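You operate a simulated robot arm through the tools that you are given. There is no shell and no other tool. Be economical: measure what you need, move in short steps, check, and stop when the job is done.

You are at the controls of a simulated two-armed robot. One attempt, no reset.

Task
Take the wiping pad and leave it on top of the green rail piece. Take the packing block on the top of the red bench and put it away on the top of the stock stand. Put one of the rubber mounts from the top of the stock stand on the top of the blue bench. Fetch the small black pulley and set it on the oil paper on the top of the green bench. Take the screw block from the top of the brown bench and leave it on the white job sheet there. The instructions may be taken in any order. What stands upright is to be set down upright.

Only the result counts: the job must be done as asked and must still hold three seconds after the hand-in. Knocking over, shifting, dropping, spilling or breaking anything else fails it. Flat cloth is picked up by pressing the open fingertips on it (5 to 10 N) and closing them slowly along it; thin cloth reads only 2 to 8 mm in the jaws.

Robot
Two 7-joint arms with fingered hands on one trunk, on a base that drives. Base frame: it is fixed to the floor where the robot stands at the start and does not move with it; the origin is under the middle of the robot, x ahead of it, y to its left, z up. Lengths are in m, angles in degrees, forces in N, time in s.
The left shoulder is at the start at [0.061, 0.176, 0.826], the right one opposite. Places, roughly: top of the stock stand [1, 0.4, 0.5]; top of the blue bench [-0.7, -2, 0.8]; small black pulley [1.5, -0.25, 0.75]; oil paper [1.75, -3.75, 0.75]; screw block [3, -1.25, 0.75]; job sheet [2.75, -1.5, 0.75]. Payload 4 kg a hand.
The TCP of each hand is the grasp point between the finger pads, 0.037 m short of the fingertips. In the tool frame z runs along the fingers and y along their closing line. The gripper opens to 0.124 m. The gripper's body begins 0.043 m behind the TCP. The gripper is a hand of 3 fingers: y runs from the thumb to the fingers, the wrist lies at [-0.015, -0.108, -0.202] in the tool frame, and closing takes about 1.5 s.
Orientation is told as [roll, pitch, yaw] about the base's x, y, z axes, in that order, counted from this pose: with the fingers straight down and the wrist toward the robot, the tool's x, y and z point along [0, 1, 0], [1, 0, 0] and [0, 0, -1] of the base frame.

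Tools
- The arms move only by the tool servo_tool. It takes "left_plan", "right_plan" or both (then of equal length, played together; a hand with none holds still); each is a list of rows, each an object of numbers (a shift or turn left out is 0, a gripper value left out holds the last): "x", "y", "z": the shift along the base's x, y, z in units of 200 mm (1.0 is 200 mm); "ax", "ay", "az": the turn, a rotation vector about the base's x, y, z in units of 45 degrees (1.0 is 45 degrees); "claw": the finger opening in m, from 0 to 0.124. In form: [{"x": .., "y": .., "z": .., "ax": .., "ay": .., "az": .., "claw": ..}, ...]. A call has 1 to 8 rows; each row is the pose to reach, as a shift and turn from the pose commanded when the call began. A call with a number of a shift or a turn outside -1 to 1 is refused whole. A row lasts 0.2 s, in which the tool goes at most 0.05 m and 8.6 degrees; a call with a longer step from one row to the next is refused whole, and so is a gripper value outside its range. Where a pose cannot be reached the arm comes as near as it can. A force on the tool above 40 N (or 10 N above the force at the start of the call, whichever is more), or a blocked arm, ends the call early, and 0.2 s more pass. The fingers move at their own pace (about 0.072 m/s each) and stop on an object; they squeeze with about 28 N. The grip force told is the motor's: it shows also when the fingers shut on nothing. Time passes only in rows, and 0.2 s behind the last, so rows that repeat a pose let the fingers close. The reply holds the time, the measured pose of the TCP, the force on the tool along the base axes, the opening and the grip force, in the units named above and with some noise, and new pictures: "pictures" is both (left out), scene, wrist or none (wrist: the cameras of the hands that moved).
- Cameras (640 x 400 px; columns grow to the right, rows downward): "scene" is now at [0.0542, 0.0327, 1.4685]; the picture's right is [0.23, -0.97, -0.00], its down [-0.69, -0.16, -0.70] and it looks along [0.69, 0.16, -0.71] (base axes); focal length 261 px, centre (320, 200). "left" rides on the left gripper at [-0.064, -0.076, -0.137] in its tool frame; the picture's right is [-0.84, -0.26, 0.48], its down [0.48, -0.76, 0.44] and it looks along [0.25, 0.60, 0.76] (tool axes); focal length 256 px, centre (320, 200). "right" rides on the right gripper at [0.064, -0.076, -0.136] in its tool frame; the picture's right is [-0.84, 0.26, -0.48], its down [-0.48, -0.76, 0.43] and it looks along [-0.26, 0.60, 0.76] (tool axes); focal length 256 px, centre (320, 200). There is no depth. A picture from a camera that has moved, and an enlarged one, comes with that camera's place and axes in the base frame and with its lens. The place of the scene camera against the robot may be out by one fixed shift of up to 0.025 m in any direction.
- slide_trunk(by): slides the trunk up (or, below 0, down) by that many m; the arms and the scene camera ride with it, the base frame stays. It gives what a move gives, with no picture.
- steer(legs): drives the robot by 1 to 6 legs, each [ahead, left, turn to the left] in m, m and degrees, along the robot's own axes; the way and the turn of a leg run together, so that a leg with both is an arc; at most 1.5 m and 180 degrees a leg. The arms and the cameras ride along, it lands a little off, and it stops where it bumps. It gives what a move gives, and a new picture of the scene camera.
- set_grasp(shape, hand): the hand has 3 fingers and takes this shape, open, in about a second: jaw (thumb against the fingers, like two jaws); tri (thumb and two fingers); tip (a fingertip pinch); poke (one finger out to press); point (the index stretched); flat (the hand flat); cup (the hand cupped); fist (a fist). The gripper value then closes the fingers along that shape, each until it touches; the sizes above hold for jaw. It gives what a move gives, with no picture.
- aim_head(pan, tilt): turns the head with the scene camera to pan (to the left, within 86 degrees either way) and tilt (down, from -29 to 69), counted from straight ahead of the robot. It gives what a move gives, and a new picture of the scene camera.
- inspect(camera, box): a new picture of the part [left, top, right, bottom] of that camera's present view, enlarged. The clock stands still meanwhile.
- close_job(): hands the job in; it is judged then, once.

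Go step by step. Nothing tells you exact positions but the pictures and the camera data: compare them with the known pose of the tool, close in by small moves and look again before you grip or let go. The budget is 165 turns and 260 pictures, counting those below and the enlarged ones. Unless the task says otherwise, let go and move clear before handing in.

The tools are called as name(argument=value, ...) on one line, values as JSON. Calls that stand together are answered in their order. servo_tool: Moves the arms, as the interface text tells. Its arguments: {"type":"object","properties":{"left_plan":{"type":"array"},"right_plan":{"type":"array"},"pictures":{"type":"string","enum":["both","scene","wrist","none"]}},"required":[]} The other tools are called the same way: slide_trunk (by) slides the trunk up or down; set_grasp (shape, hand) gives the hand a shape; steer (legs) drives the base; aim_head (pan, tilt) turns the head that bears the scene camera; inspect (camera, box) takes an enlarged picture of a part of a camera's view; close_job () hands the job in.

At the start:

```text
clock: 0.0
left_ee_pos: [0.5303, 0.3651, 0.9984]
left_orientation: [0.1, 0.1, 0.1]
left_ft_force: [0.0, 0.2, 0.1]
left_finger_gap: 0.1238
left_gripper_force: 0.0
left_shape: jaw
right_ee_pos: [0.5117, -0.0994, 1.0099]
right_orientation: [0.1, 0.0, 0.0]
right_ft_force: [-0.3, -0.4, -1.1]
right_finger_gap: 0.1237
right_gripper_force: 0.0
right_shape: jaw
trunk travel left (down, up): [-0.5, 0.09]
robot x, y, heading: [-0.0035, 0.0019, -0.1]
head pan, tilt: [13.0, 45.2]
```

scene: 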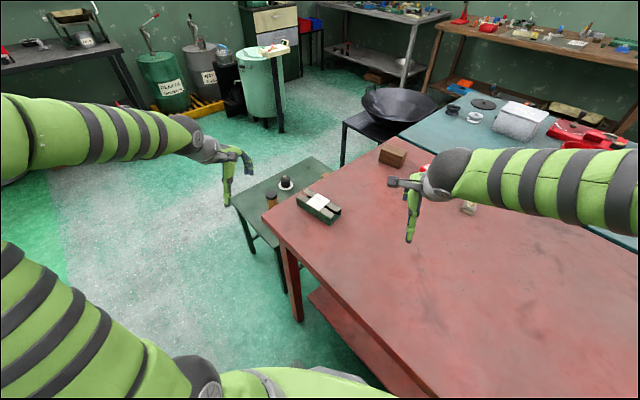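
right: 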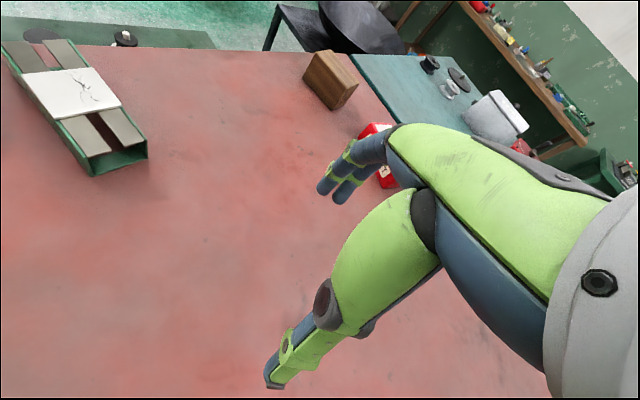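
left: 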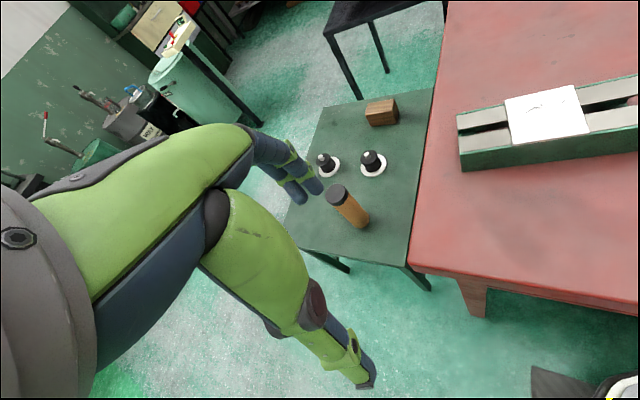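

I see the red bench with the green rail piece and a wooden block, and the stock stand with the rubber mounts. I'll enlarge the views to identify things.

inspect(camera="scene", box=[220, 80, 480, 240])

inspect(camera="scene", box=[380, 0, 640, 160])

inspect(camera="left", box=[280, 60, 640, 285])

aim_head(pan=-35, tilt=35)

```text
2.46 times, centred on (350, 160) of scene
camera zoom: at [0.0542, 0.0327, 1.4685], right [0.23, -0.97, 0.0], down [-0.69, -0.16, -0.7], along [0.69, 0.16, -0.71], focal length 642 px, centre (246, 298)
```

zoom: 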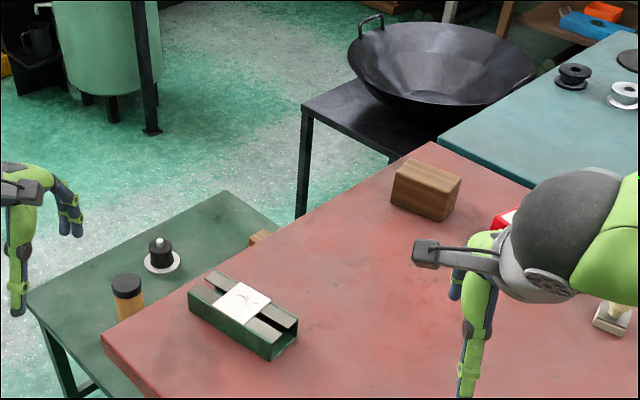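

```text
2.46 times, centred on (510, 80) of scene
camera zoom: at [0.0542, 0.0327, 1.4685], right [0.23, -0.97, 0.0], down [-0.69, -0.16, -0.7], along [0.69, 0.16, -0.71], focal length 642 px, centre (-148, 495)
```

zoom: 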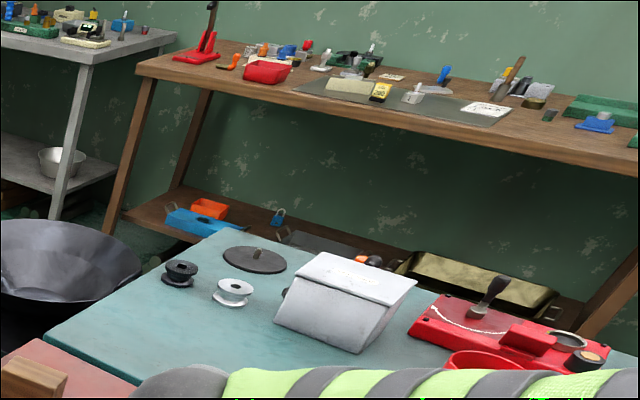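

```text
1.78 times, centred on (460, 172) of left
camera zoom: at [0.4558, 0.3017, 1.1345], right [-0.26, -0.84, -0.48], down [-0.76, 0.48, -0.43], along [0.6, 0.26, -0.76], focal length 455 px, centre (71, 249)
```

zoom: 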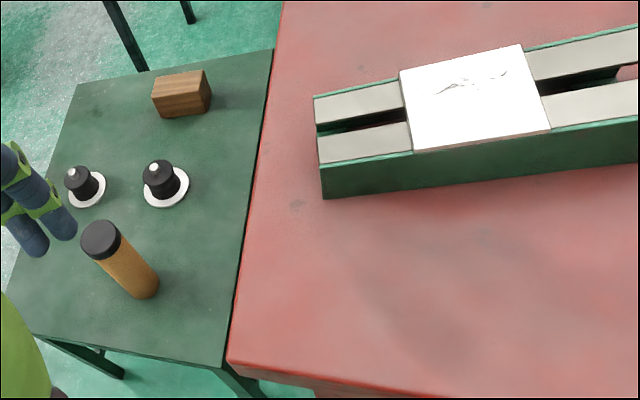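

```text
clock: 1.2
left_ee_pos: [0.5313, 0.3652, 0.9977]
left_orientation: [0.1, 0.1, 0.1]
left_ft_force: [-0.3, 0.4, -0.9]
left_finger_gap: 0.1239
left_gripper_force: 0.0
left_shape: jaw
right_ee_pos: [0.511, -0.099, 1.0101]
right_orientation: [0.1, 0.1, 0.0]
right_ft_force: [-0.3, 0.3, 0.4]
right_finger_gap: 0.1238
right_gripper_force: 0.0
right_shape: jaw
trunk travel left (down, up): [-0.5, 0.09]
robot x, y, heading: [-0.0018, -0.0005, 0.0]
head pan, tilt: [-35.0, 35.0]
camera scene: at [0.048, -0.0366, 1.4838], right [-0.57, -0.82, 0.0], down [-0.47, 0.33, -0.82], along [0.67, -0.47, -0.58], focal length 261 px, centre (320, 200)
```

scene: 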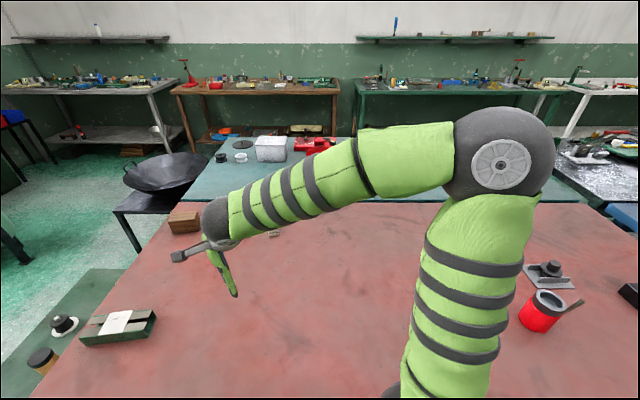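

The block, rail piece and stand are clear; the white thing on the rail may be a decoy or label. I'll look around for the wiping pad.

inspect(camera="scene", box=[480, 140, 640, 340])

aim_head(pan=-80, tilt=35)

aim_head(pan=-10, tilt=65)

aim_head(pan=70, tilt=35)

```text
2.00 times, centred on (560, 240) of scene
camera zoom: at [0.048, -0.0366, 1.4838], right [-0.57, -0.82, 0.0], down [-0.47, 0.33, -0.82], along [0.67, -0.47, -0.58], focal length 522 px, centre (-160, 120)
```

zoom: 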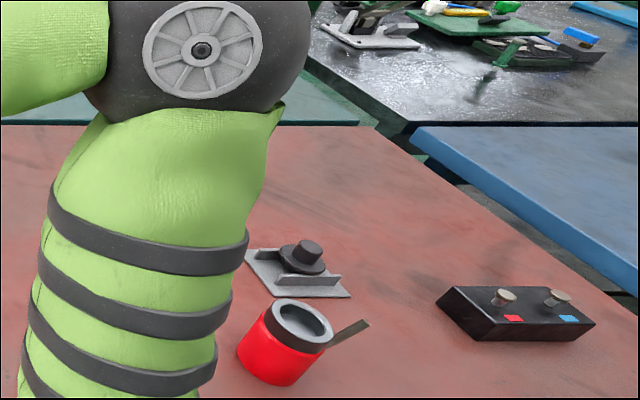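

```text
clock: 2.3
left_ee_pos: [0.5317, 0.3641, 0.9982]
left_orientation: [0.1, 0.1, 0.0]
left_ft_force: [-0.2, 0.0, -0.1]
left_finger_gap: 0.1239
left_gripper_force: 0.2
left_shape: jaw
right_ee_pos: [0.5112, -0.0992, 1.0114]
right_orientation: [0.1, 0.1, 0.0]
right_ft_force: [-0.3, 0.2, -0.4]
right_finger_gap: 0.1234
right_gripper_force: 0.0
right_shape: jaw
trunk travel left (down, up): [-0.5, 0.09]
robot x, y, heading: [-0.0007, 0.0048, 0.2]
head pan, tilt: [-80.0, 35.0]
camera scene: at [-0.0089, -0.0729, 1.4838], right [-0.98, -0.17, 0.0], down [-0.1, 0.57, -0.82], along [0.14, -0.81, -0.58], focal length 261 px, centre (320, 200)
```

scene: 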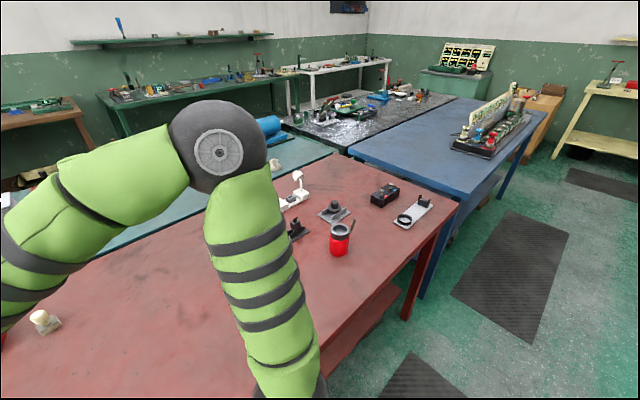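

```text
clock: 3.7
left_ee_pos: [0.5319, 0.364, 0.9985]
left_orientation: [0.0, 0.0, 0.0]
left_ft_force: [0.8, -0.1, -0.6]
left_finger_gap: 0.1239
left_gripper_force: 0.1
left_shape: jaw
right_ee_pos: [0.5121, -0.0997, 1.0106]
right_orientation: [0.0, 0.1, -0.1]
right_ft_force: [0.5, 0.7, -0.8]
right_finger_gap: 0.1234
right_gripper_force: 0.1
right_shape: jaw
trunk travel left (down, up): [-0.5, 0.09]
robot x, y, heading: [0.0046, -0.0011, 0.0]
head pan, tilt: [-10.0, 65.0]
camera scene: at [0.0357, 0.0031, 1.4441], right [-0.17, -0.98, 0.0], down [-0.89, 0.16, -0.42], along [0.41, -0.07, -0.91], focal length 261 px, centre (320, 200)
```

scene: 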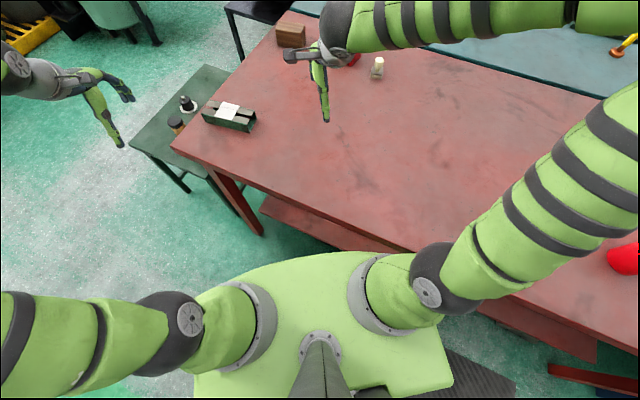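

```text
clock: 5.2
left_ee_pos: [0.5311, 0.3646, 0.9981]
left_orientation: [0.0, 0.2, 0.1]
left_ft_force: [-0.2, -0.1, 0.4]
left_finger_gap: 0.1237
left_gripper_force: 0.2
left_shape: jaw
right_ee_pos: [0.5123, -0.0992, 1.0109]
right_orientation: [0.1, 0.0, -0.1]
right_ft_force: [-0.3, 0.6, -0.6]
right_finger_gap: 0.1237
right_gripper_force: 0.0
right_shape: jaw
trunk travel left (down, up): [-0.5, 0.09]
robot x, y, heading: [-0.0, -0.002, -0.1]
head pan, tilt: [70.0, 35.0]
camera scene: at [0.0065, 0.0961, 1.4842], right [0.94, -0.34, 0.0], down [-0.2, -0.54, -0.82], along [0.28, 0.77, -0.57], focal length 261 px, centre (320, 200)
```

scene: 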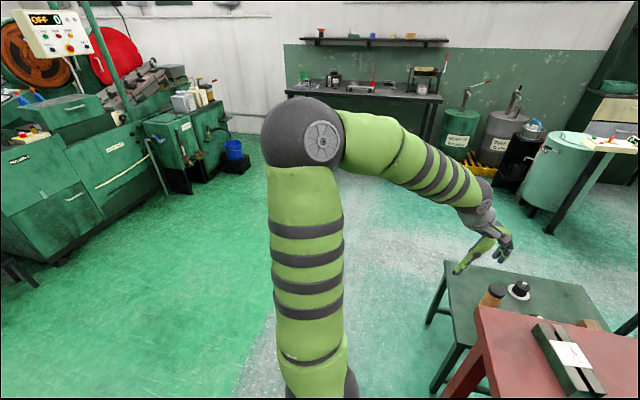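

The wiping pad is not yet found. I'll look closer at the rail with the wrist camera and the rest of the red bench.

inspect(camera="right", box=[0, 10, 200, 190])

aim_head(pan=-60, tilt=55)

aim_head(pan=-20, tilt=20)

inspect(camera="scene", box=[320, 90, 640, 290])

inspect(camera="right", box=[250, 0, 600, 220])

```text
2.22 times, centred on (100, 100) of right
camera zoom: at [0.4369, -0.0357, 1.1481], right [0.26, -0.84, 0.48], down [-0.76, -0.48, -0.43], along [0.6, -0.25, -0.76], focal length 569 px, centre (809, 422)
```

zoom: 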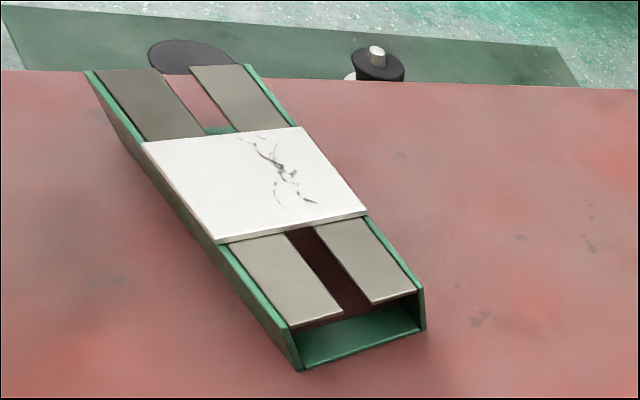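

```text
clock: 7.3
left_ee_pos: [0.5322, 0.3648, 0.9977]
left_orientation: [0.1, 0.1, 0.0]
left_ft_force: [0.0, 0.0, -0.1]
left_finger_gap: 0.1239
left_gripper_force: 0.1
left_shape: jaw
right_ee_pos: [0.512, -0.1008, 1.0103]
right_orientation: [0.1, 0.2, 0.0]
right_ft_force: [0.1, 0.3, -0.4]
right_finger_gap: 0.1235
right_gripper_force: 0.0
right_shape: jaw
trunk travel left (down, up): [-0.5, 0.09]
robot x, y, heading: [0.0044, 0.0008, -0.1]
head pan, tilt: [-60.0, 55.0]
camera scene: at [0.0127, -0.0494, 1.4558], right [-0.87, -0.5, 0.0], down [-0.41, 0.71, -0.57], along [0.29, -0.49, -0.82], focal length 261 px, centre (320, 200)
```

scene: 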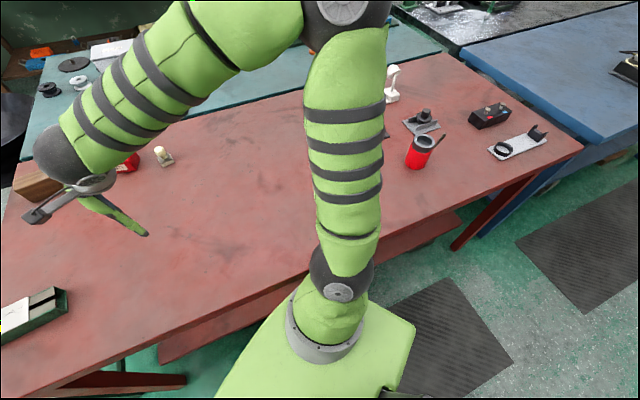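

```text
clock: 8.4
left_ee_pos: [0.5315, 0.3644, 0.9991]
left_orientation: [0.1, 0.1, 0.1]
left_ft_force: [-1.2, 0.8, -0.9]
left_finger_gap: 0.1239
left_gripper_force: 0.0
left_shape: jaw
right_ee_pos: [0.5131, -0.1007, 1.009]
right_orientation: [0.1, 0.2, 0.0]
right_ft_force: [0.7, 1.0, -0.8]
right_finger_gap: 0.1238
right_gripper_force: 0.1
right_shape: jaw
trunk travel left (down, up): [-0.5, 0.09]
robot x, y, heading: [-0.0025, 0.0013, 0.2]
head pan, tilt: [-20.0, 20.0]
camera scene: at [0.0644, -0.0191, 1.5077], right [-0.34, -0.94, 0.0], down [-0.32, 0.12, -0.94], along [0.88, -0.32, -0.35], focal length 261 px, centre (320, 200)
```

scene: 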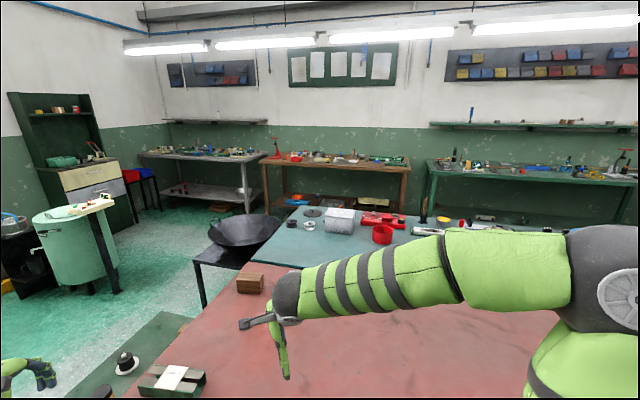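

```text
2.00 times, centred on (480, 190) of scene
camera zoom: at [0.0644, -0.0191, 1.5077], right [-0.34, -0.94, 0.0], down [-0.32, 0.12, -0.94], along [0.88, -0.32, -0.35], focal length 522 px, centre (0, 220)
```

zoom: 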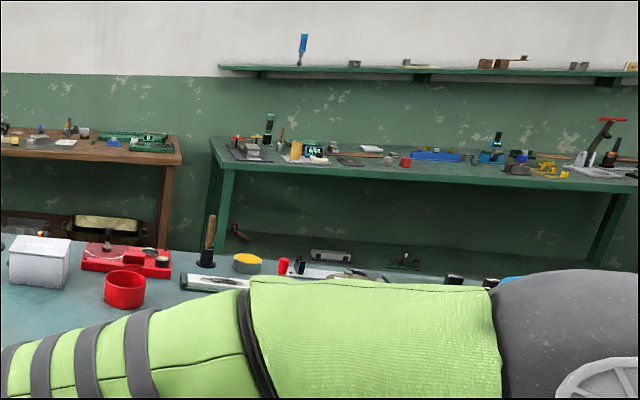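

```text
1.82 times, centred on (425, 110) of right
camera zoom: at [0.4373, -0.0361, 1.1481], right [0.26, -0.84, 0.48], down [-0.76, -0.48, -0.43], along [0.6, -0.25, -0.76], focal length 465 px, centre (129, 364)
```

zoom: 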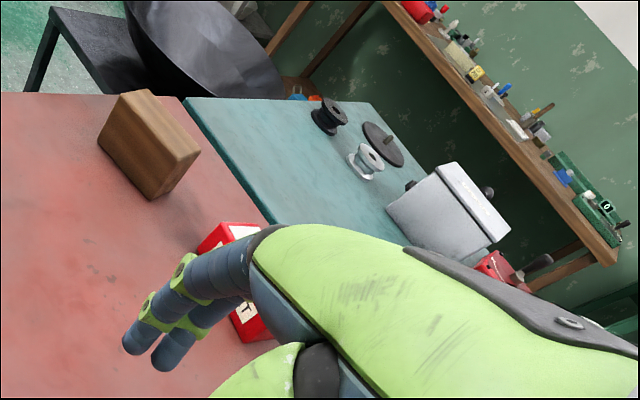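

Still looking for the wiping pad: checking the lower corner of the left wrist view and the hidden parts of the red bench.

inspect(camera="left", box=[480, 280, 640, 400])

aim_head(pan=-45, tilt=30)

servo_tool(right_plan=[{"y": -0.2}, {"y": -0.4}, {"y": -0.6}, {"y": -0.8}, {"y": -1.0}], pictures="both")

```text
3.33 times, centred on (560, 340) of left
camera zoom: at [0.4571, 0.3005, 1.1348], right [-0.26, -0.84, -0.48], down [-0.76, 0.48, -0.43], along [0.6, 0.26, -0.76], focal length 853 px, centre (-480, -267)
```

zoom: 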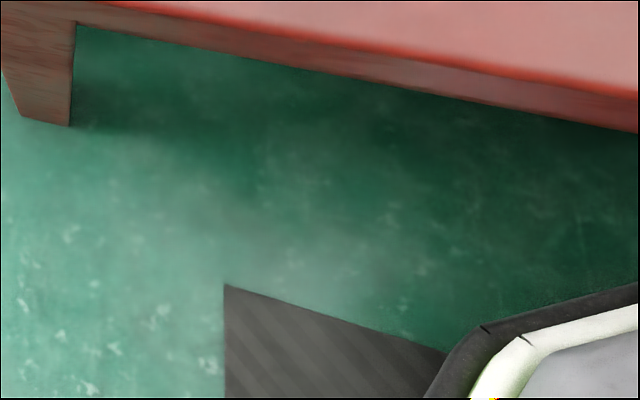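

```text
clock: 9.3
left_ee_pos: [0.5321, 0.3634, 0.9979]
left_orientation: [0.2, 0.2, 0.0]
left_ft_force: [-0.4, -0.8, -0.3]
left_finger_gap: 0.1237
left_gripper_force: 0.1
left_shape: jaw
right_ee_pos: [0.513, -0.1006, 1.0104]
right_orientation: [0.1, 0.2, 0.0]
right_ft_force: [0.7, -0.1, 1.1]
right_finger_gap: 0.1239
right_gripper_force: 0.0
right_shape: jaw
trunk travel left (down, up): [-0.5, 0.09]
robot x, y, heading: [-0.0031, -0.0008, -0.2]
head pan, tilt: [-45.0, 30.0]
camera scene: at [0.0411, -0.0512, 1.4918], right [-0.71, -0.71, 0.0], down [-0.36, 0.36, -0.86], along [0.61, -0.61, -0.5], focal length 261 px, centre (320, 200)
```

scene: 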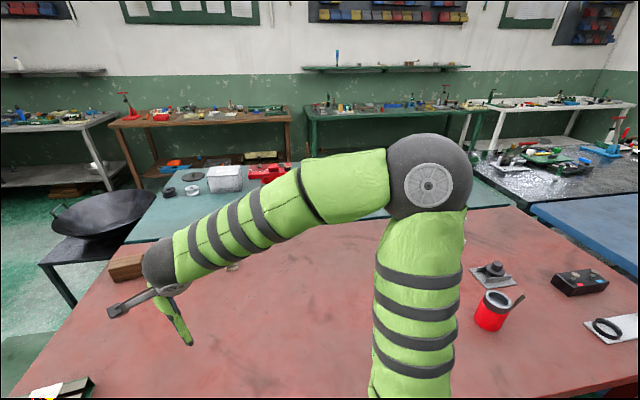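

```text
clock: 10.5
left_ee_pos: [0.5318, 0.364, 0.9983]
left_orientation: [0.2, 0.1, 0.0]
left_ft_force: [0.6, -0.1, -0.1]
left_finger_gap: 0.1235
left_gripper_force: 0.1
left_shape: jaw
right_ee_pos: [0.5138, -0.2988, 1.0104]
right_orientation: [0.1, 0.1, 0.0]
right_ft_force: [0.5, 0.3, -0.2]
right_finger_gap: 0.1237
right_gripper_force: 0.1
right_shape: jaw
trunk travel left (down, up): [-0.5, 0.09]
robot x, y, heading: [-0.0006, -0.0013, -0.1]
head pan, tilt: [-45.0, 30.0]
camera scene: at [0.0411, -0.0516, 1.4918], right [-0.71, -0.71, 0.0], down [-0.36, 0.36, -0.86], along [0.61, -0.61, -0.5], focal length 261 px, centre (320, 200)
camera right: at [0.4377, -0.2363, 1.1487], right [0.26, -0.84, 0.48], down [-0.76, -0.48, -0.43], along [0.6, -0.25, -0.76], focal length 256 px, centre (320, 200)
```

scene: 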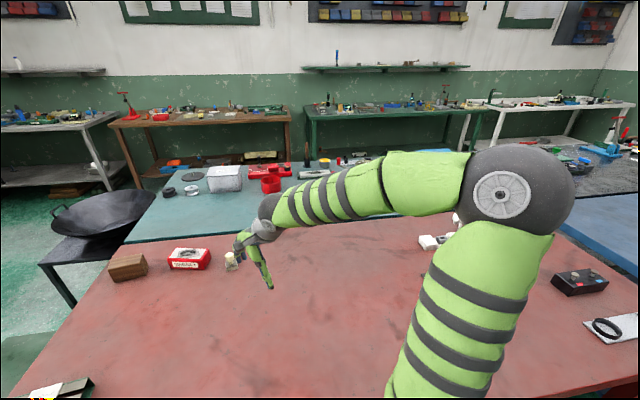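
right: 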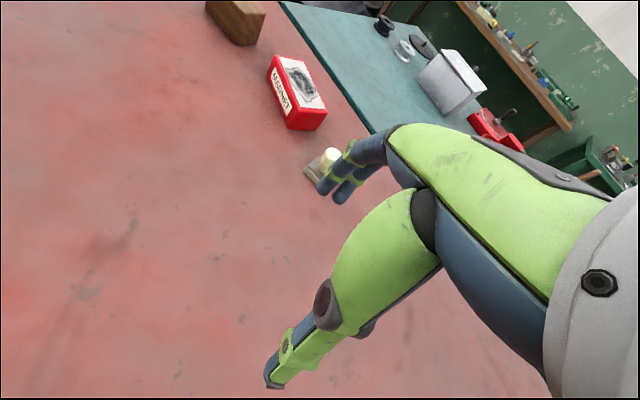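

No pad yet. Enlarging the teal table and right end of the red bench, now less occluded.

inspect(camera="scene", box=[140, 130, 380, 290])

servo_tool(right_plan=[{"y": -0.2}, {"y": -0.4}, {"y": -0.6}, {"y": -0.8}, {"y": -1.0}], pictures="both")

inspect(camera="scene", box=[320, 130, 640, 350])

inspect(camera="right", box=[250, 0, 640, 220])

```text
2.50 times, centred on (260, 210) of scene
camera zoom: at [0.0411, -0.0516, 1.4918], right [-0.71, -0.71, 0.0], down [-0.36, 0.36, -0.86], along [0.61, -0.61, -0.5], focal length 652 px, centre (470, 175)
```

zoom: 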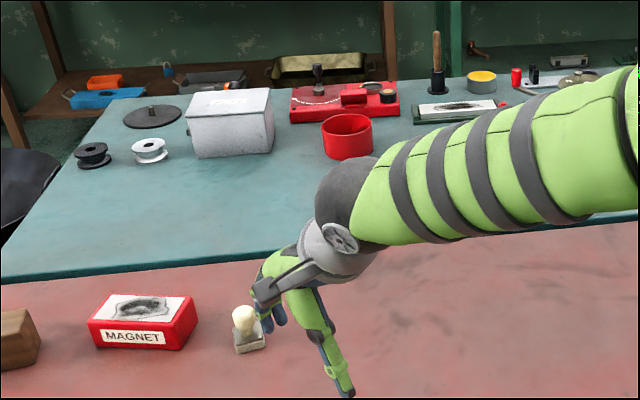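

```text
clock: 11.7
left_ee_pos: [0.5323, 0.3634, 0.9987]
left_orientation: [0.1, 0.3, 0.0]
left_ft_force: [0.2, 0.3, 0.5]
left_finger_gap: 0.1238
left_gripper_force: 0.2
left_shape: jaw
right_ee_pos: [0.5122, -0.4992, 1.011]
right_orientation: [0.2, 0.1, -0.1]
right_ft_force: [0.1, 0.5, 1.4]
right_finger_gap: 0.1237
right_gripper_force: 0.0
right_shape: jaw
trunk travel left (down, up): [-0.5, 0.09]
robot x, y, heading: [0.0026, -0.0014, 0.0]
head pan, tilt: [-45.0, 30.0]
camera scene: at [0.0414, -0.0517, 1.4919], right [-0.71, -0.71, 0.0], down [-0.36, 0.36, -0.86], along [0.61, -0.61, -0.5], focal length 261 px, centre (320, 200)
camera right: at [0.4373, -0.4357, 1.1492], right [0.26, -0.84, 0.48], down [-0.76, -0.48, -0.43], along [0.6, -0.25, -0.76], focal length 256 px, centre (320, 200)
```

scene: 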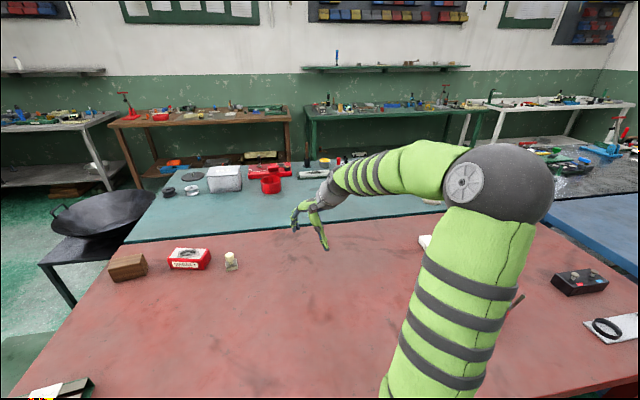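
right: 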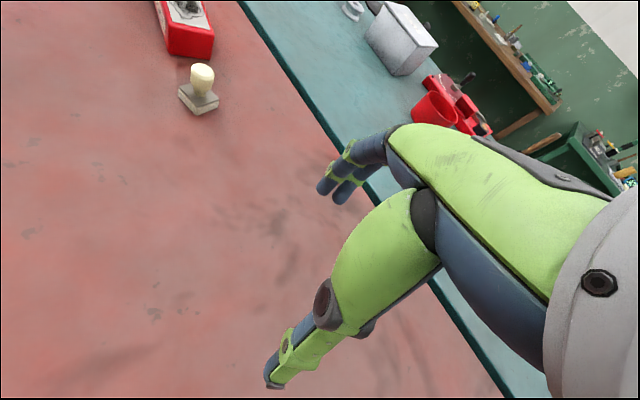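

```text
1.82 times, centred on (480, 240) of scene
camera zoom: at [0.0414, -0.0517, 1.4919], right [-0.71, -0.71, 0.0], down [-0.36, 0.36, -0.86], along [0.61, -0.61, -0.5], focal length 474 px, centre (29, 127)
```

zoom: 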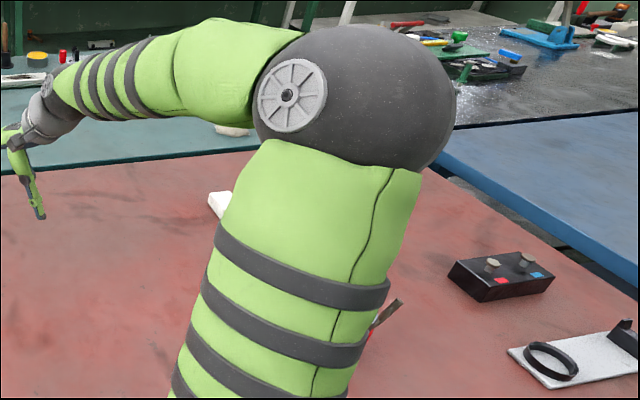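

```text
1.64 times, centred on (445, 110) of right
camera zoom: at [0.4373, -0.4357, 1.1492], right [0.26, -0.84, 0.48], down [-0.76, -0.48, -0.43], along [0.6, -0.25, -0.76], focal length 420 px, centre (115, 348)
```

zoom: 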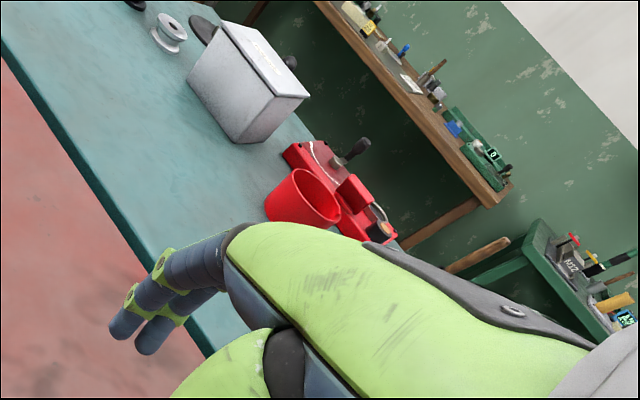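

The knob-topped pad on the red bench looks like the wiping pad. I'll enlarge it.

inspect(camera="right", box=[150, 40, 250, 130])

aim_head(pan=0, tilt=40)

```text
4.44 times, centred on (200, 85) of right
camera zoom: at [0.4373, -0.4357, 1.1492], right [0.26, -0.84, 0.48], down [-0.76, -0.48, -0.43], along [0.6, -0.25, -0.76], focal length 1138 px, centre (853, 711)
```

zoom: 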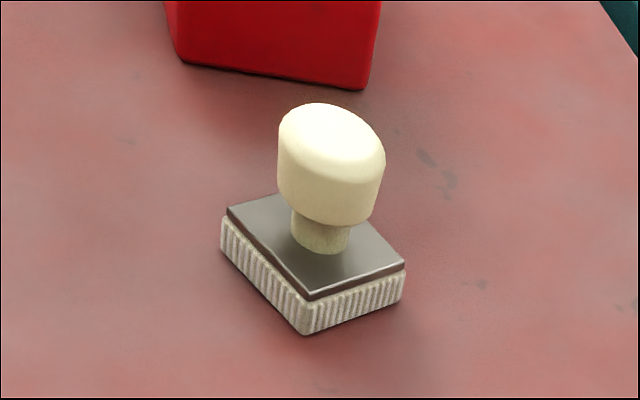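

```text
clock: 12.8
left_ee_pos: [0.5323, 0.3645, 0.998]
left_orientation: [0.2, 0.2, 0.0]
left_ft_force: [0.3, 0.2, 0.1]
left_finger_gap: 0.1238
left_gripper_force: 0.1
left_shape: jaw
right_ee_pos: [0.5131, -0.4997, 1.0114]
right_orientation: [0.2, 0.2, 0.1]
right_ft_force: [-1.1, 0.2, 0.2]
right_finger_gap: 0.1237
right_gripper_force: 0.2
right_shape: jaw
trunk travel left (down, up): [-0.5, 0.09]
robot x, y, heading: [0.0014, 0.0005, 0.1]
head pan, tilt: [0.0, 40.0]
camera scene: at [0.0626, 0.0121, 1.4766], right [0.0, -1.0, 0.0], down [-0.64, 0.0, -0.76], along [0.76, 0.0, -0.64], focal length 261 px, centre (320, 200)
```

scene: 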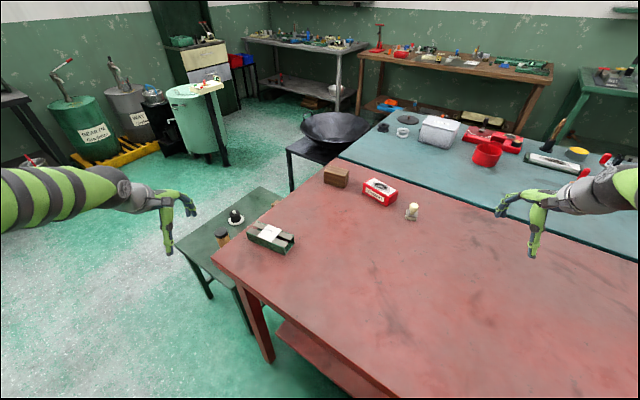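

The knobbed pad near (0.71, −0.31, 0.89) is the wiping pad, and the bench turns out to stand about 38° skew to me. I'll bring the right arm in, step off the edge, square up to it and slide left to a station between bench and stand.

servo_tool(right_plan=[{"y": 0.2, "z": 0.1}, {"y": 0.4, "z": 0.2}, {"y": 0.6, "z": 0.3}, {"y": 0.8, "z": 0.3}, {"y": 1.0, "z": 0.3}], pictures="none")

steer(legs=[[-0.08, 0.06, 0], [0, 0, -38.5], [0, 0.48, 0]])

aim_head(pan=0, tilt=55)

```text
clock: 14.0
left_ee_pos: [0.5327, 0.3645, 0.9979]
left_orientation: [0.1, 0.3, 0.1]
left_ft_force: [-0.5, -1.0, 0.7]
left_finger_gap: 0.1237
left_gripper_force: 0.0
left_shape: jaw
right_ee_pos: [0.5127, -0.3005, 1.0698]
right_orientation: [0.2, 0.3, -0.1]
right_ft_force: [0.3, -0.2, -0.1]
right_finger_gap: 0.1239
right_gripper_force: 0.0
right_shape: jaw
trunk travel left (down, up): [-0.5, 0.09]
robot x, y, heading: [0.0018, 0.0019, 0.1]
head pan, tilt: [0.0, 40.0]
```

```text
clock: 15.3
left_ee_pos: [0.4265, 0.4185, 1.0014]
left_orientation: [0.6, 0.6, 9.3]
left_ft_force: [-0.4, 0.4, -1.1]
left_finger_gap: 0.124
left_gripper_force: 0.0
left_shape: jaw
right_ee_pos: [0.5141, -0.2391, 1.0653]
right_orientation: [0.8, 0.6, 9.2]
right_ft_force: [0.0, -0.2, -0.3]
right_finger_gap: 0.1237
right_gripper_force: 0.1
right_shape: jaw
trunk travel left (down, up): [-0.5, 0.09]
robot x, y, heading: [-0.0521, -0.0178, 9.2]
head pan, tilt: [0.0, 40.0]
stopped in leg 1: the robot was blocked; the commanded pose is now the measured one
camera scene: at [0.0283, -0.0084, 1.48], right [0.16, -0.99, -0.01], down [-0.65, -0.09, -0.76], along [0.75, 0.13, -0.65], focal length 261 px, centre (320, 200)
```

scene: 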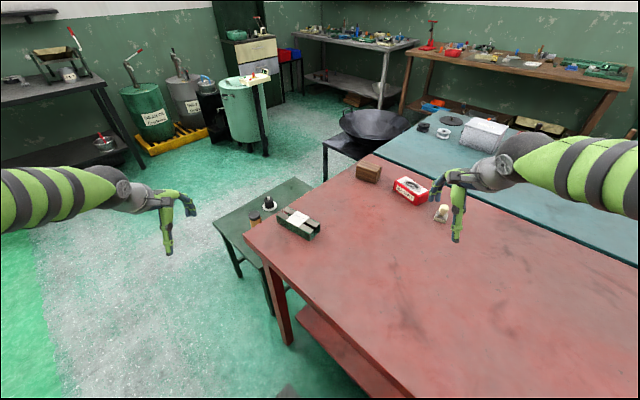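

```text
clock: 16.0
left_ee_pos: [0.4266, 0.4196, 1.0019]
left_orientation: [0.7, 0.7, 9.2]
left_ft_force: [-1.0, 0.3, -0.5]
left_finger_gap: 0.1239
left_gripper_force: 0.1
left_shape: jaw
right_ee_pos: [0.5157, -0.2409, 1.0655]
right_orientation: [0.8, 0.7, 9.2]
right_ft_force: [1.1, 0.7, -0.1]
right_finger_gap: 0.1239
right_gripper_force: 0.1
right_shape: jaw
trunk travel left (down, up): [-0.5, 0.09]
robot x, y, heading: [-0.0515, -0.0194, 9.3]
head pan, tilt: [0.0, 55.0]
camera scene: at [0.0164, -0.0111, 1.46], right [0.16, -0.99, -0.02], down [-0.82, -0.12, -0.56], along [0.55, 0.1, -0.83], focal length 261 px, centre (320, 200)
```

scene: 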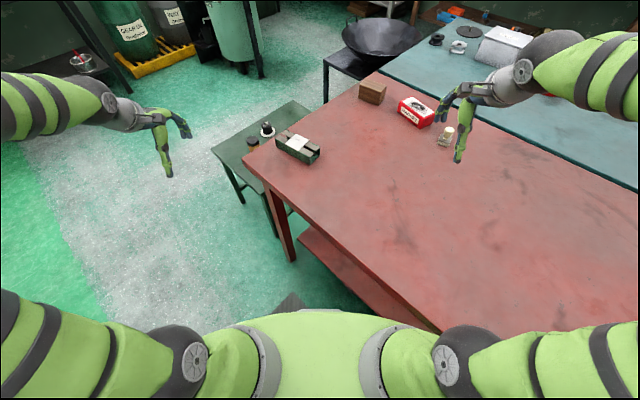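

The base bumped the bench corner and turned 9°. I'll back further off before turning.

steer(legs=[[-0.2, 0.1, 0], [-0.1, 0.1, 0]])

```text
clock: 17.3
left_ee_pos: [0.2595, 0.4694, 1.0027]
left_orientation: [0.5, 0.5, 22.2]
left_ft_force: [1.1, 0.1, 0.0]
left_finger_gap: 0.1238
left_gripper_force: 0.2
left_shape: jaw
right_ee_pos: [0.4912, -0.1542, 1.0672]
right_orientation: [0.7, 0.5, 22.1]
right_ft_force: [0.2, 0.3, -1.1]
right_finger_gap: 0.1238
right_gripper_force: 0.0
right_shape: jaw
trunk travel left (down, up): [-0.5, 0.09]
robot x, y, heading: [-0.103, -0.0654, 22.2]
head pan, tilt: [0.0, 55.0]
stopped in leg 1: the robot was blocked; the commanded pose is now the measured one
camera scene: at [-0.0418, -0.0419, 1.4589], right [0.38, -0.93, -0.01], down [-0.77, -0.31, -0.57], along [0.52, 0.22, -0.82], focal length 261 px, centre (320, 200)
```

scene: 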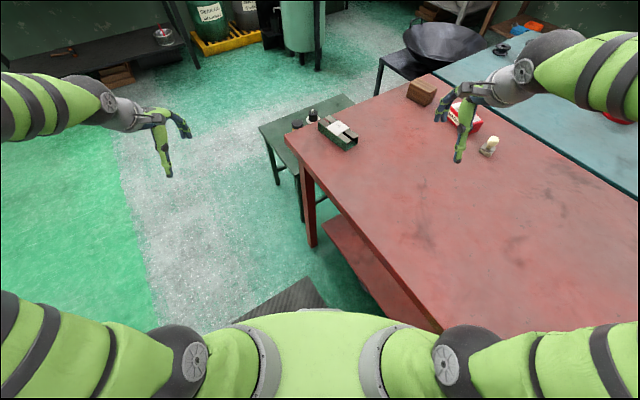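

It was blocked again and swung left. I'll look to the right and down to see what it's catching on.

aim_head(pan=-80, tilt=60)

aim_head(pan=86, tilt=50)

```text
clock: 18.8
left_ee_pos: [0.2604, 0.4693, 1.001]
left_orientation: [0.4, 0.6, 22.2]
left_ft_force: [0.2, 0.0, -0.4]
left_finger_gap: 0.1242
left_gripper_force: 0.0
left_shape: jaw
right_ee_pos: [0.4941, -0.1547, 1.0665]
right_orientation: [0.6, 0.6, 22.0]
right_ft_force: [0.1, -0.8, -0.8]
right_finger_gap: 0.1238
right_gripper_force: 0.1
right_shape: jaw
trunk travel left (down, up): [-0.5, 0.09]
robot x, y, heading: [-0.104, -0.0629, 22.3]
head pan, tilt: [-80.0, 60.0]
camera scene: at [-0.0714, -0.1237, 1.4529], right [-0.85, -0.53, 0.01], down [-0.47, 0.74, -0.49], along [0.25, -0.42, -0.87], focal length 261 px, centre (320, 200)
```

scene: 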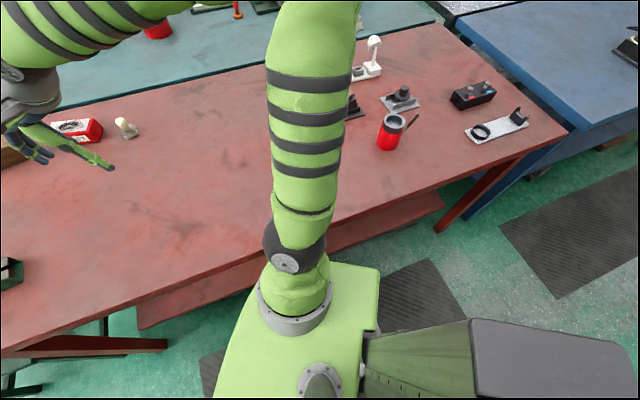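

```text
clock: 21.3
left_ee_pos: [0.2594, 0.4687, 1.0009]
left_orientation: [0.4, 0.5, 22.3]
left_ft_force: [-0.7, -0.7, 0.9]
left_finger_gap: 0.1238
left_gripper_force: 0.0
left_shape: jaw
right_ee_pos: [0.493, -0.1545, 1.0665]
right_orientation: [0.6, 0.6, 22.0]
right_ft_force: [0.1, -0.1, -0.2]
right_finger_gap: 0.1236
right_gripper_force: 0.0
right_shape: jaw
trunk travel left (down, up): [-0.5, 0.09]
robot x, y, heading: [-0.1073, -0.0665, 22.1]
head pan, tilt: [85.9, 50.0]
camera scene: at [-0.1306, 0.0059, 1.467], right [0.95, 0.31, -0.01], down [0.23, -0.73, -0.65], along [-0.21, 0.61, -0.76], focal length 261 px, centre (320, 200)
```

scene: 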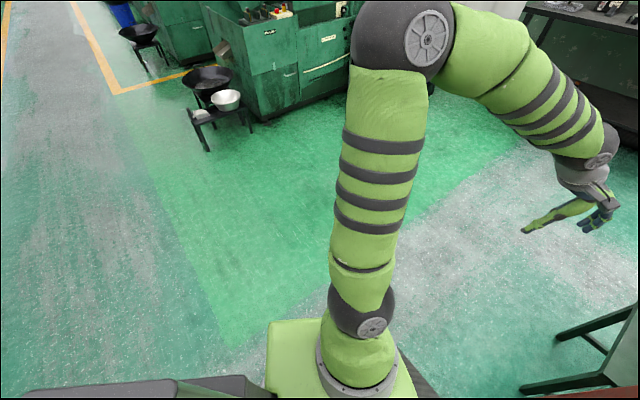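

I want to see behind the robot before trying again.

aim_head(pan=86, tilt=69)

aim_head(pan=-86, tilt=40)

aim_head(pan=0, tilt=69)

```text
clock: 22.1
left_ee_pos: [0.2611, 0.4686, 1.0003]
left_orientation: [0.5, 0.5, 22.1]
left_ft_force: [-0.2, 0.0, -0.5]
left_finger_gap: 0.1241
left_gripper_force: 0.0
left_shape: jaw
right_ee_pos: [0.4915, -0.1544, 1.0659]
right_orientation: [0.7, 0.7, 22.0]
right_ft_force: [0.1, 0.5, 0.8]
right_finger_gap: 0.1239
right_gripper_force: 0.1
right_shape: jaw
trunk travel left (down, up): [-0.5, 0.09]
robot x, y, heading: [-0.1033, -0.0628, 22.1]
head pan, tilt: [85.9, 68.8]
camera scene: at [-0.1246, -0.0141, 1.4449], right [0.95, 0.31, -0.01], down [0.28, -0.88, -0.37], along [-0.13, 0.35, -0.93], focal length 261 px, centre (320, 200)
```

scene: 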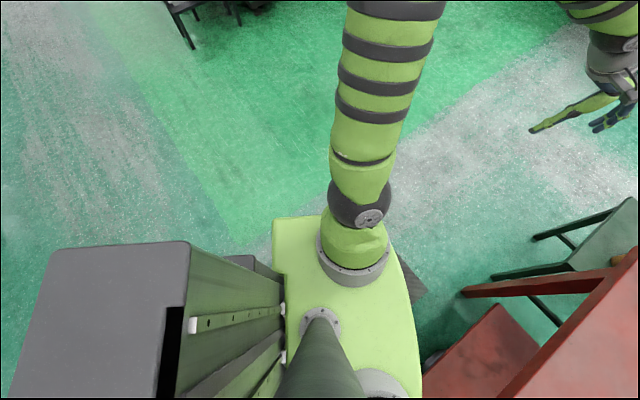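

```text
clock: 24.7
left_ee_pos: [0.2609, 0.4675, 1.0015]
left_orientation: [0.5, 0.5, 22.2]
left_ft_force: [0.0, -0.1, -0.3]
left_finger_gap: 0.1238
left_gripper_force: 0.1
left_shape: jaw
right_ee_pos: [0.4921, -0.1556, 1.0666]
right_orientation: [0.7, 0.6, 22.0]
right_ft_force: [-0.4, 0.1, -0.2]
right_finger_gap: 0.1238
right_gripper_force: 0.0
right_shape: jaw
trunk travel left (down, up): [-0.5, 0.09]
robot x, y, heading: [-0.1033, -0.0651, 22.0]
head pan, tilt: [-85.9, 40.0]
camera scene: at [-0.0697, -0.1441, 1.4794], right [-0.9, -0.44, 0.01], down [-0.29, 0.58, -0.76], along [0.33, -0.68, -0.65], focal length 261 px, centre (320, 200)
```

scene: 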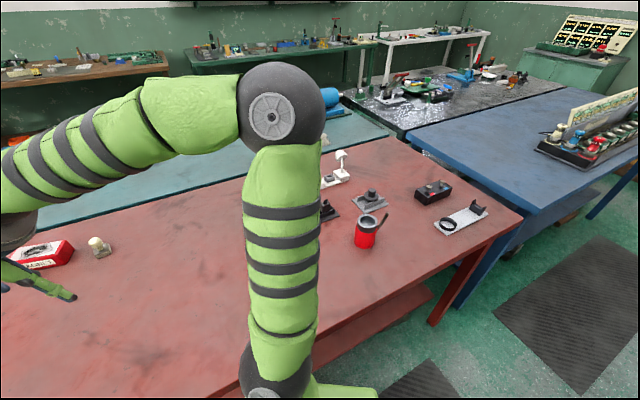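

```text
clock: 26.3
left_ee_pos: [0.2602, 0.4684, 1.0004]
left_orientation: [0.5, 0.5, 22.3]
left_ft_force: [0.5, 0.1, 0.2]
left_finger_gap: 0.1236
left_gripper_force: 0.0
left_shape: jaw
right_ee_pos: [0.4929, -0.1545, 1.0665]
right_orientation: [0.5, 0.6, 22.0]
right_ft_force: [0.4, 0.3, -0.8]
right_finger_gap: 0.1236
right_gripper_force: 0.2
right_shape: jaw
trunk travel left (down, up): [-0.5, 0.09]
robot x, y, heading: [-0.1045, -0.0651, 22.0]
head pan, tilt: [0.0, 68.8]
camera scene: at [-0.056, -0.0468, 1.4436], right [0.37, -0.93, -0.01], down [-0.87, -0.35, -0.35], along [0.32, 0.14, -0.94], focal length 261 px, centre (320, 200)
```

scene: 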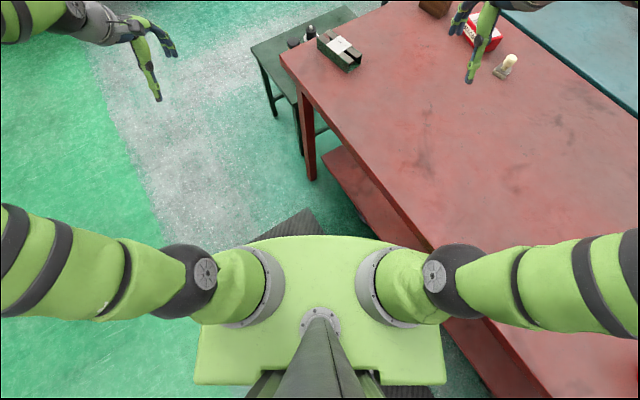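

Nothing visible behind on either side, so I'll test sliding parallel to the bench edge (toward the stand).

steer(legs=[[0.0, 0.12, 0]])

```text
clock: 27.5
left_ee_pos: [0.4247, 0.5003, 0.9741]
left_orientation: [-2.5, 0.2, 12.8]
left_ft_force: [-1.1, 1.0, -1.4]
left_finger_gap: 0.1238
left_gripper_force: 0.0
left_shape: jaw
right_ee_pos: [0.5004, -0.1616, 1.0778]
right_orientation: [-4.1, -0.1, 10.5]
right_ft_force: [-0.1, 1.1, -0.7]
right_finger_gap: 0.1241
right_gripper_force: 0.1
right_shape: jaw
trunk travel left (down, up): [-0.5, 0.09]
robot x, y, heading: [-0.0475, 0.0105, 8.3]
head pan, tilt: [0.0, 68.8]
stopped in leg 1: the robot was blocked; the commanded pose is now the measured one
camera scene: at [-0.0008, 0.0189, 1.444], right [0.14, -0.99, -0.01], down [-0.93, -0.13, -0.35], along [0.35, 0.06, -0.94], focal length 261 px, centre (320, 200)
```

scene: 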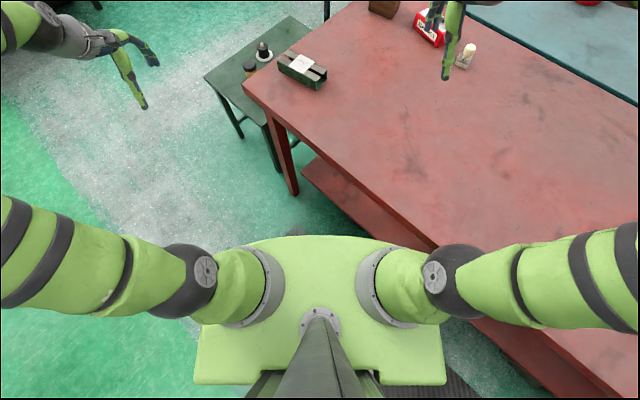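

It can slide along the edge but not away from it. I'll test turning right in place.

steer(legs=[[0, 0, -20]])

```text
clock: 29.0
left_ee_pos: [0.5983, 0.3376, 0.9662]
left_orientation: [-3.0, 0.6, -6.0]
left_ft_force: [-0.5, 1.2, 0.0]
left_finger_gap: 0.1239
left_gripper_force: 0.0
left_shape: jaw
right_ee_pos: [0.4584, -0.3133, 1.0748]
right_orientation: [-4.6, 0.6, -8.2]
right_ft_force: [-0.4, 0.8, 0.3]
right_finger_gap: 0.124
right_gripper_force: 0.0
right_shape: jaw
trunk travel left (down, up): [-0.5, 0.09]
robot x, y, heading: [-0.0149, 0.0183, -10.2]
head pan, tilt: [0.0, 68.8]
camera scene: at [0.0414, 0.0284, 1.4418], right [-0.18, -0.98, 0.0], down [-0.92, 0.17, -0.34], along [0.34, -0.06, -0.94], focal length 261 px, centre (320, 200)
```

scene: 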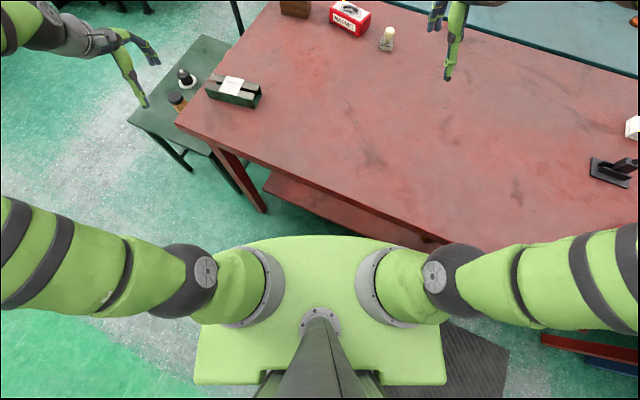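

Turning right works freely. Continuing until square with the bench.

steer(legs=[[0, 0, -28]])

```text
clock: 30.8
left_ee_pos: [0.6601, 0.0234, 1.1249]
left_orientation: [-2.9, -0.5, -33.8]
left_ft_force: [0.0, 0.4, 0.2]
left_finger_gap: 0.1241
left_gripper_force: 0.0
left_shape: jaw
right_ee_pos: [0.2311, -0.4852, 1.2299]
right_orientation: [-4.5, -0.6, -36.1]
right_ft_force: [-0.2, -1.2, 0.6]
right_finger_gap: 0.1239
right_gripper_force: 0.0
right_shape: jaw
trunk travel left (down, up): [-0.5, 0.09]
robot x, y, heading: [-0.014, 0.0204, -38.2]
head pan, tilt: [0.0, 68.8]
camera scene: at [0.009, 0.0188, 1.5894], right [-0.62, -0.79, 0.0], down [-0.73, 0.58, -0.36], along [0.29, -0.22, -0.93], focal length 261 px, centre (320, 200)
```

scene: 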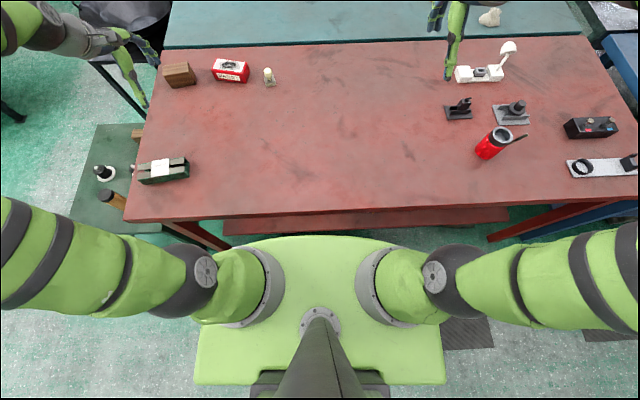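

I'm now square with the bench, but the whole robot sits 0.15 m higher – the base may have ridden up on something. I'll back away gently.

steer(legs=[[-0.15, 0, 0]])

```text
clock: 32.2
left_ee_pos: [0.5442, 0.1158, 1.1252]
left_orientation: [-2.9, -0.7, -33.8]
left_ft_force: [-0.4, -0.1, -0.1]
left_finger_gap: 0.1238
left_gripper_force: 0.1
left_shape: jaw
right_ee_pos: [0.1147, -0.3931, 1.2304]
right_orientation: [-4.5, -0.7, -36.1]
right_ft_force: [0.1, 0.6, -0.4]
right_finger_gap: 0.124
right_gripper_force: 0.0
right_shape: jaw
trunk travel left (down, up): [-0.5, 0.09]
robot x, y, heading: [-0.1328, 0.1095, -38.0]
head pan, tilt: [0.0, 68.8]
camera scene: at [-0.1082, 0.1115, 1.5893], right [-0.62, -0.79, 0.0], down [-0.73, 0.58, -0.36], along [0.29, -0.22, -0.93], focal length 261 px, centre (320, 200)
```

scene: 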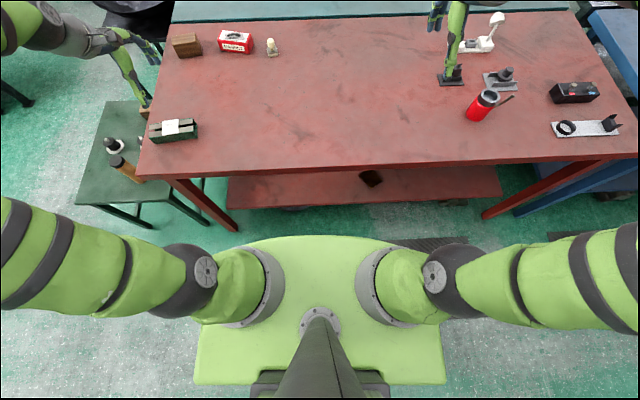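

Free now. I'll check how the trunk responds and whether the height is real.

slide_trunk(by=-0.06)

aim_head(pan=10, tilt=45)

```text
clock: 33.2
left_ee_pos: [0.5443, 0.1135, 1.0646]
left_orientation: [-3.0, -0.5, -33.8]
left_ft_force: [0.7, -0.5, 0.4]
left_finger_gap: 0.1237
left_gripper_force: 0.0
left_shape: jaw
right_ee_pos: [0.1143, -0.394, 1.1694]
right_orientation: [-4.5, -0.6, -36.2]
right_ft_force: [-0.7, -0.1, 0.2]
right_finger_gap: 0.124
right_gripper_force: 0.1
right_shape: jaw
trunk travel left (down, up): [-0.44, 0.15]
robot x, y, heading: [-0.1302, 0.1128, -38.2]
head pan, tilt: [0.0, 68.8]
```

```text
clock: 34.0
left_ee_pos: [0.5441, 0.1149, 1.064]
left_orientation: [-3.0, -0.6, -33.7]
left_ft_force: [0.5, 0.8, 0.0]
left_finger_gap: 0.1241
left_gripper_force: 0.0
left_shape: jaw
right_ee_pos: [0.115, -0.394, 1.17]
right_orientation: [-4.5, -0.6, -36.1]
right_ft_force: [-0.8, 0.3, 0.6]
right_finger_gap: 0.1243
right_gripper_force: 0.1
right_shape: jaw
trunk travel left (down, up): [-0.44, 0.15]
robot x, y, heading: [-0.1306, 0.1126, -38.2]
head pan, tilt: [10.0, 45.0]
camera scene: at [-0.0791, 0.1066, 1.5581], right [-0.47, -0.88, 0.0], down [-0.62, 0.33, -0.71], along [0.62, -0.33, -0.71], focal length 261 px, centre (320, 200)
```

scene: 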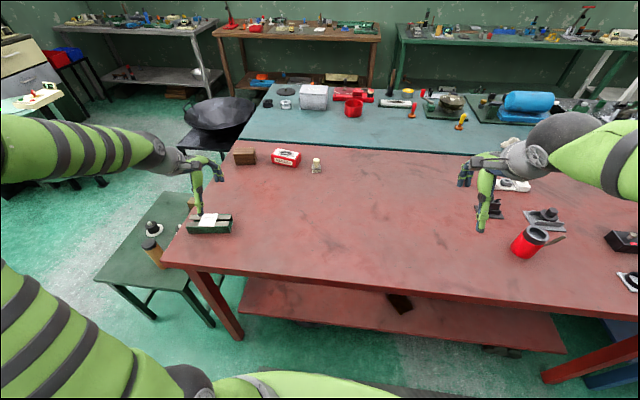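

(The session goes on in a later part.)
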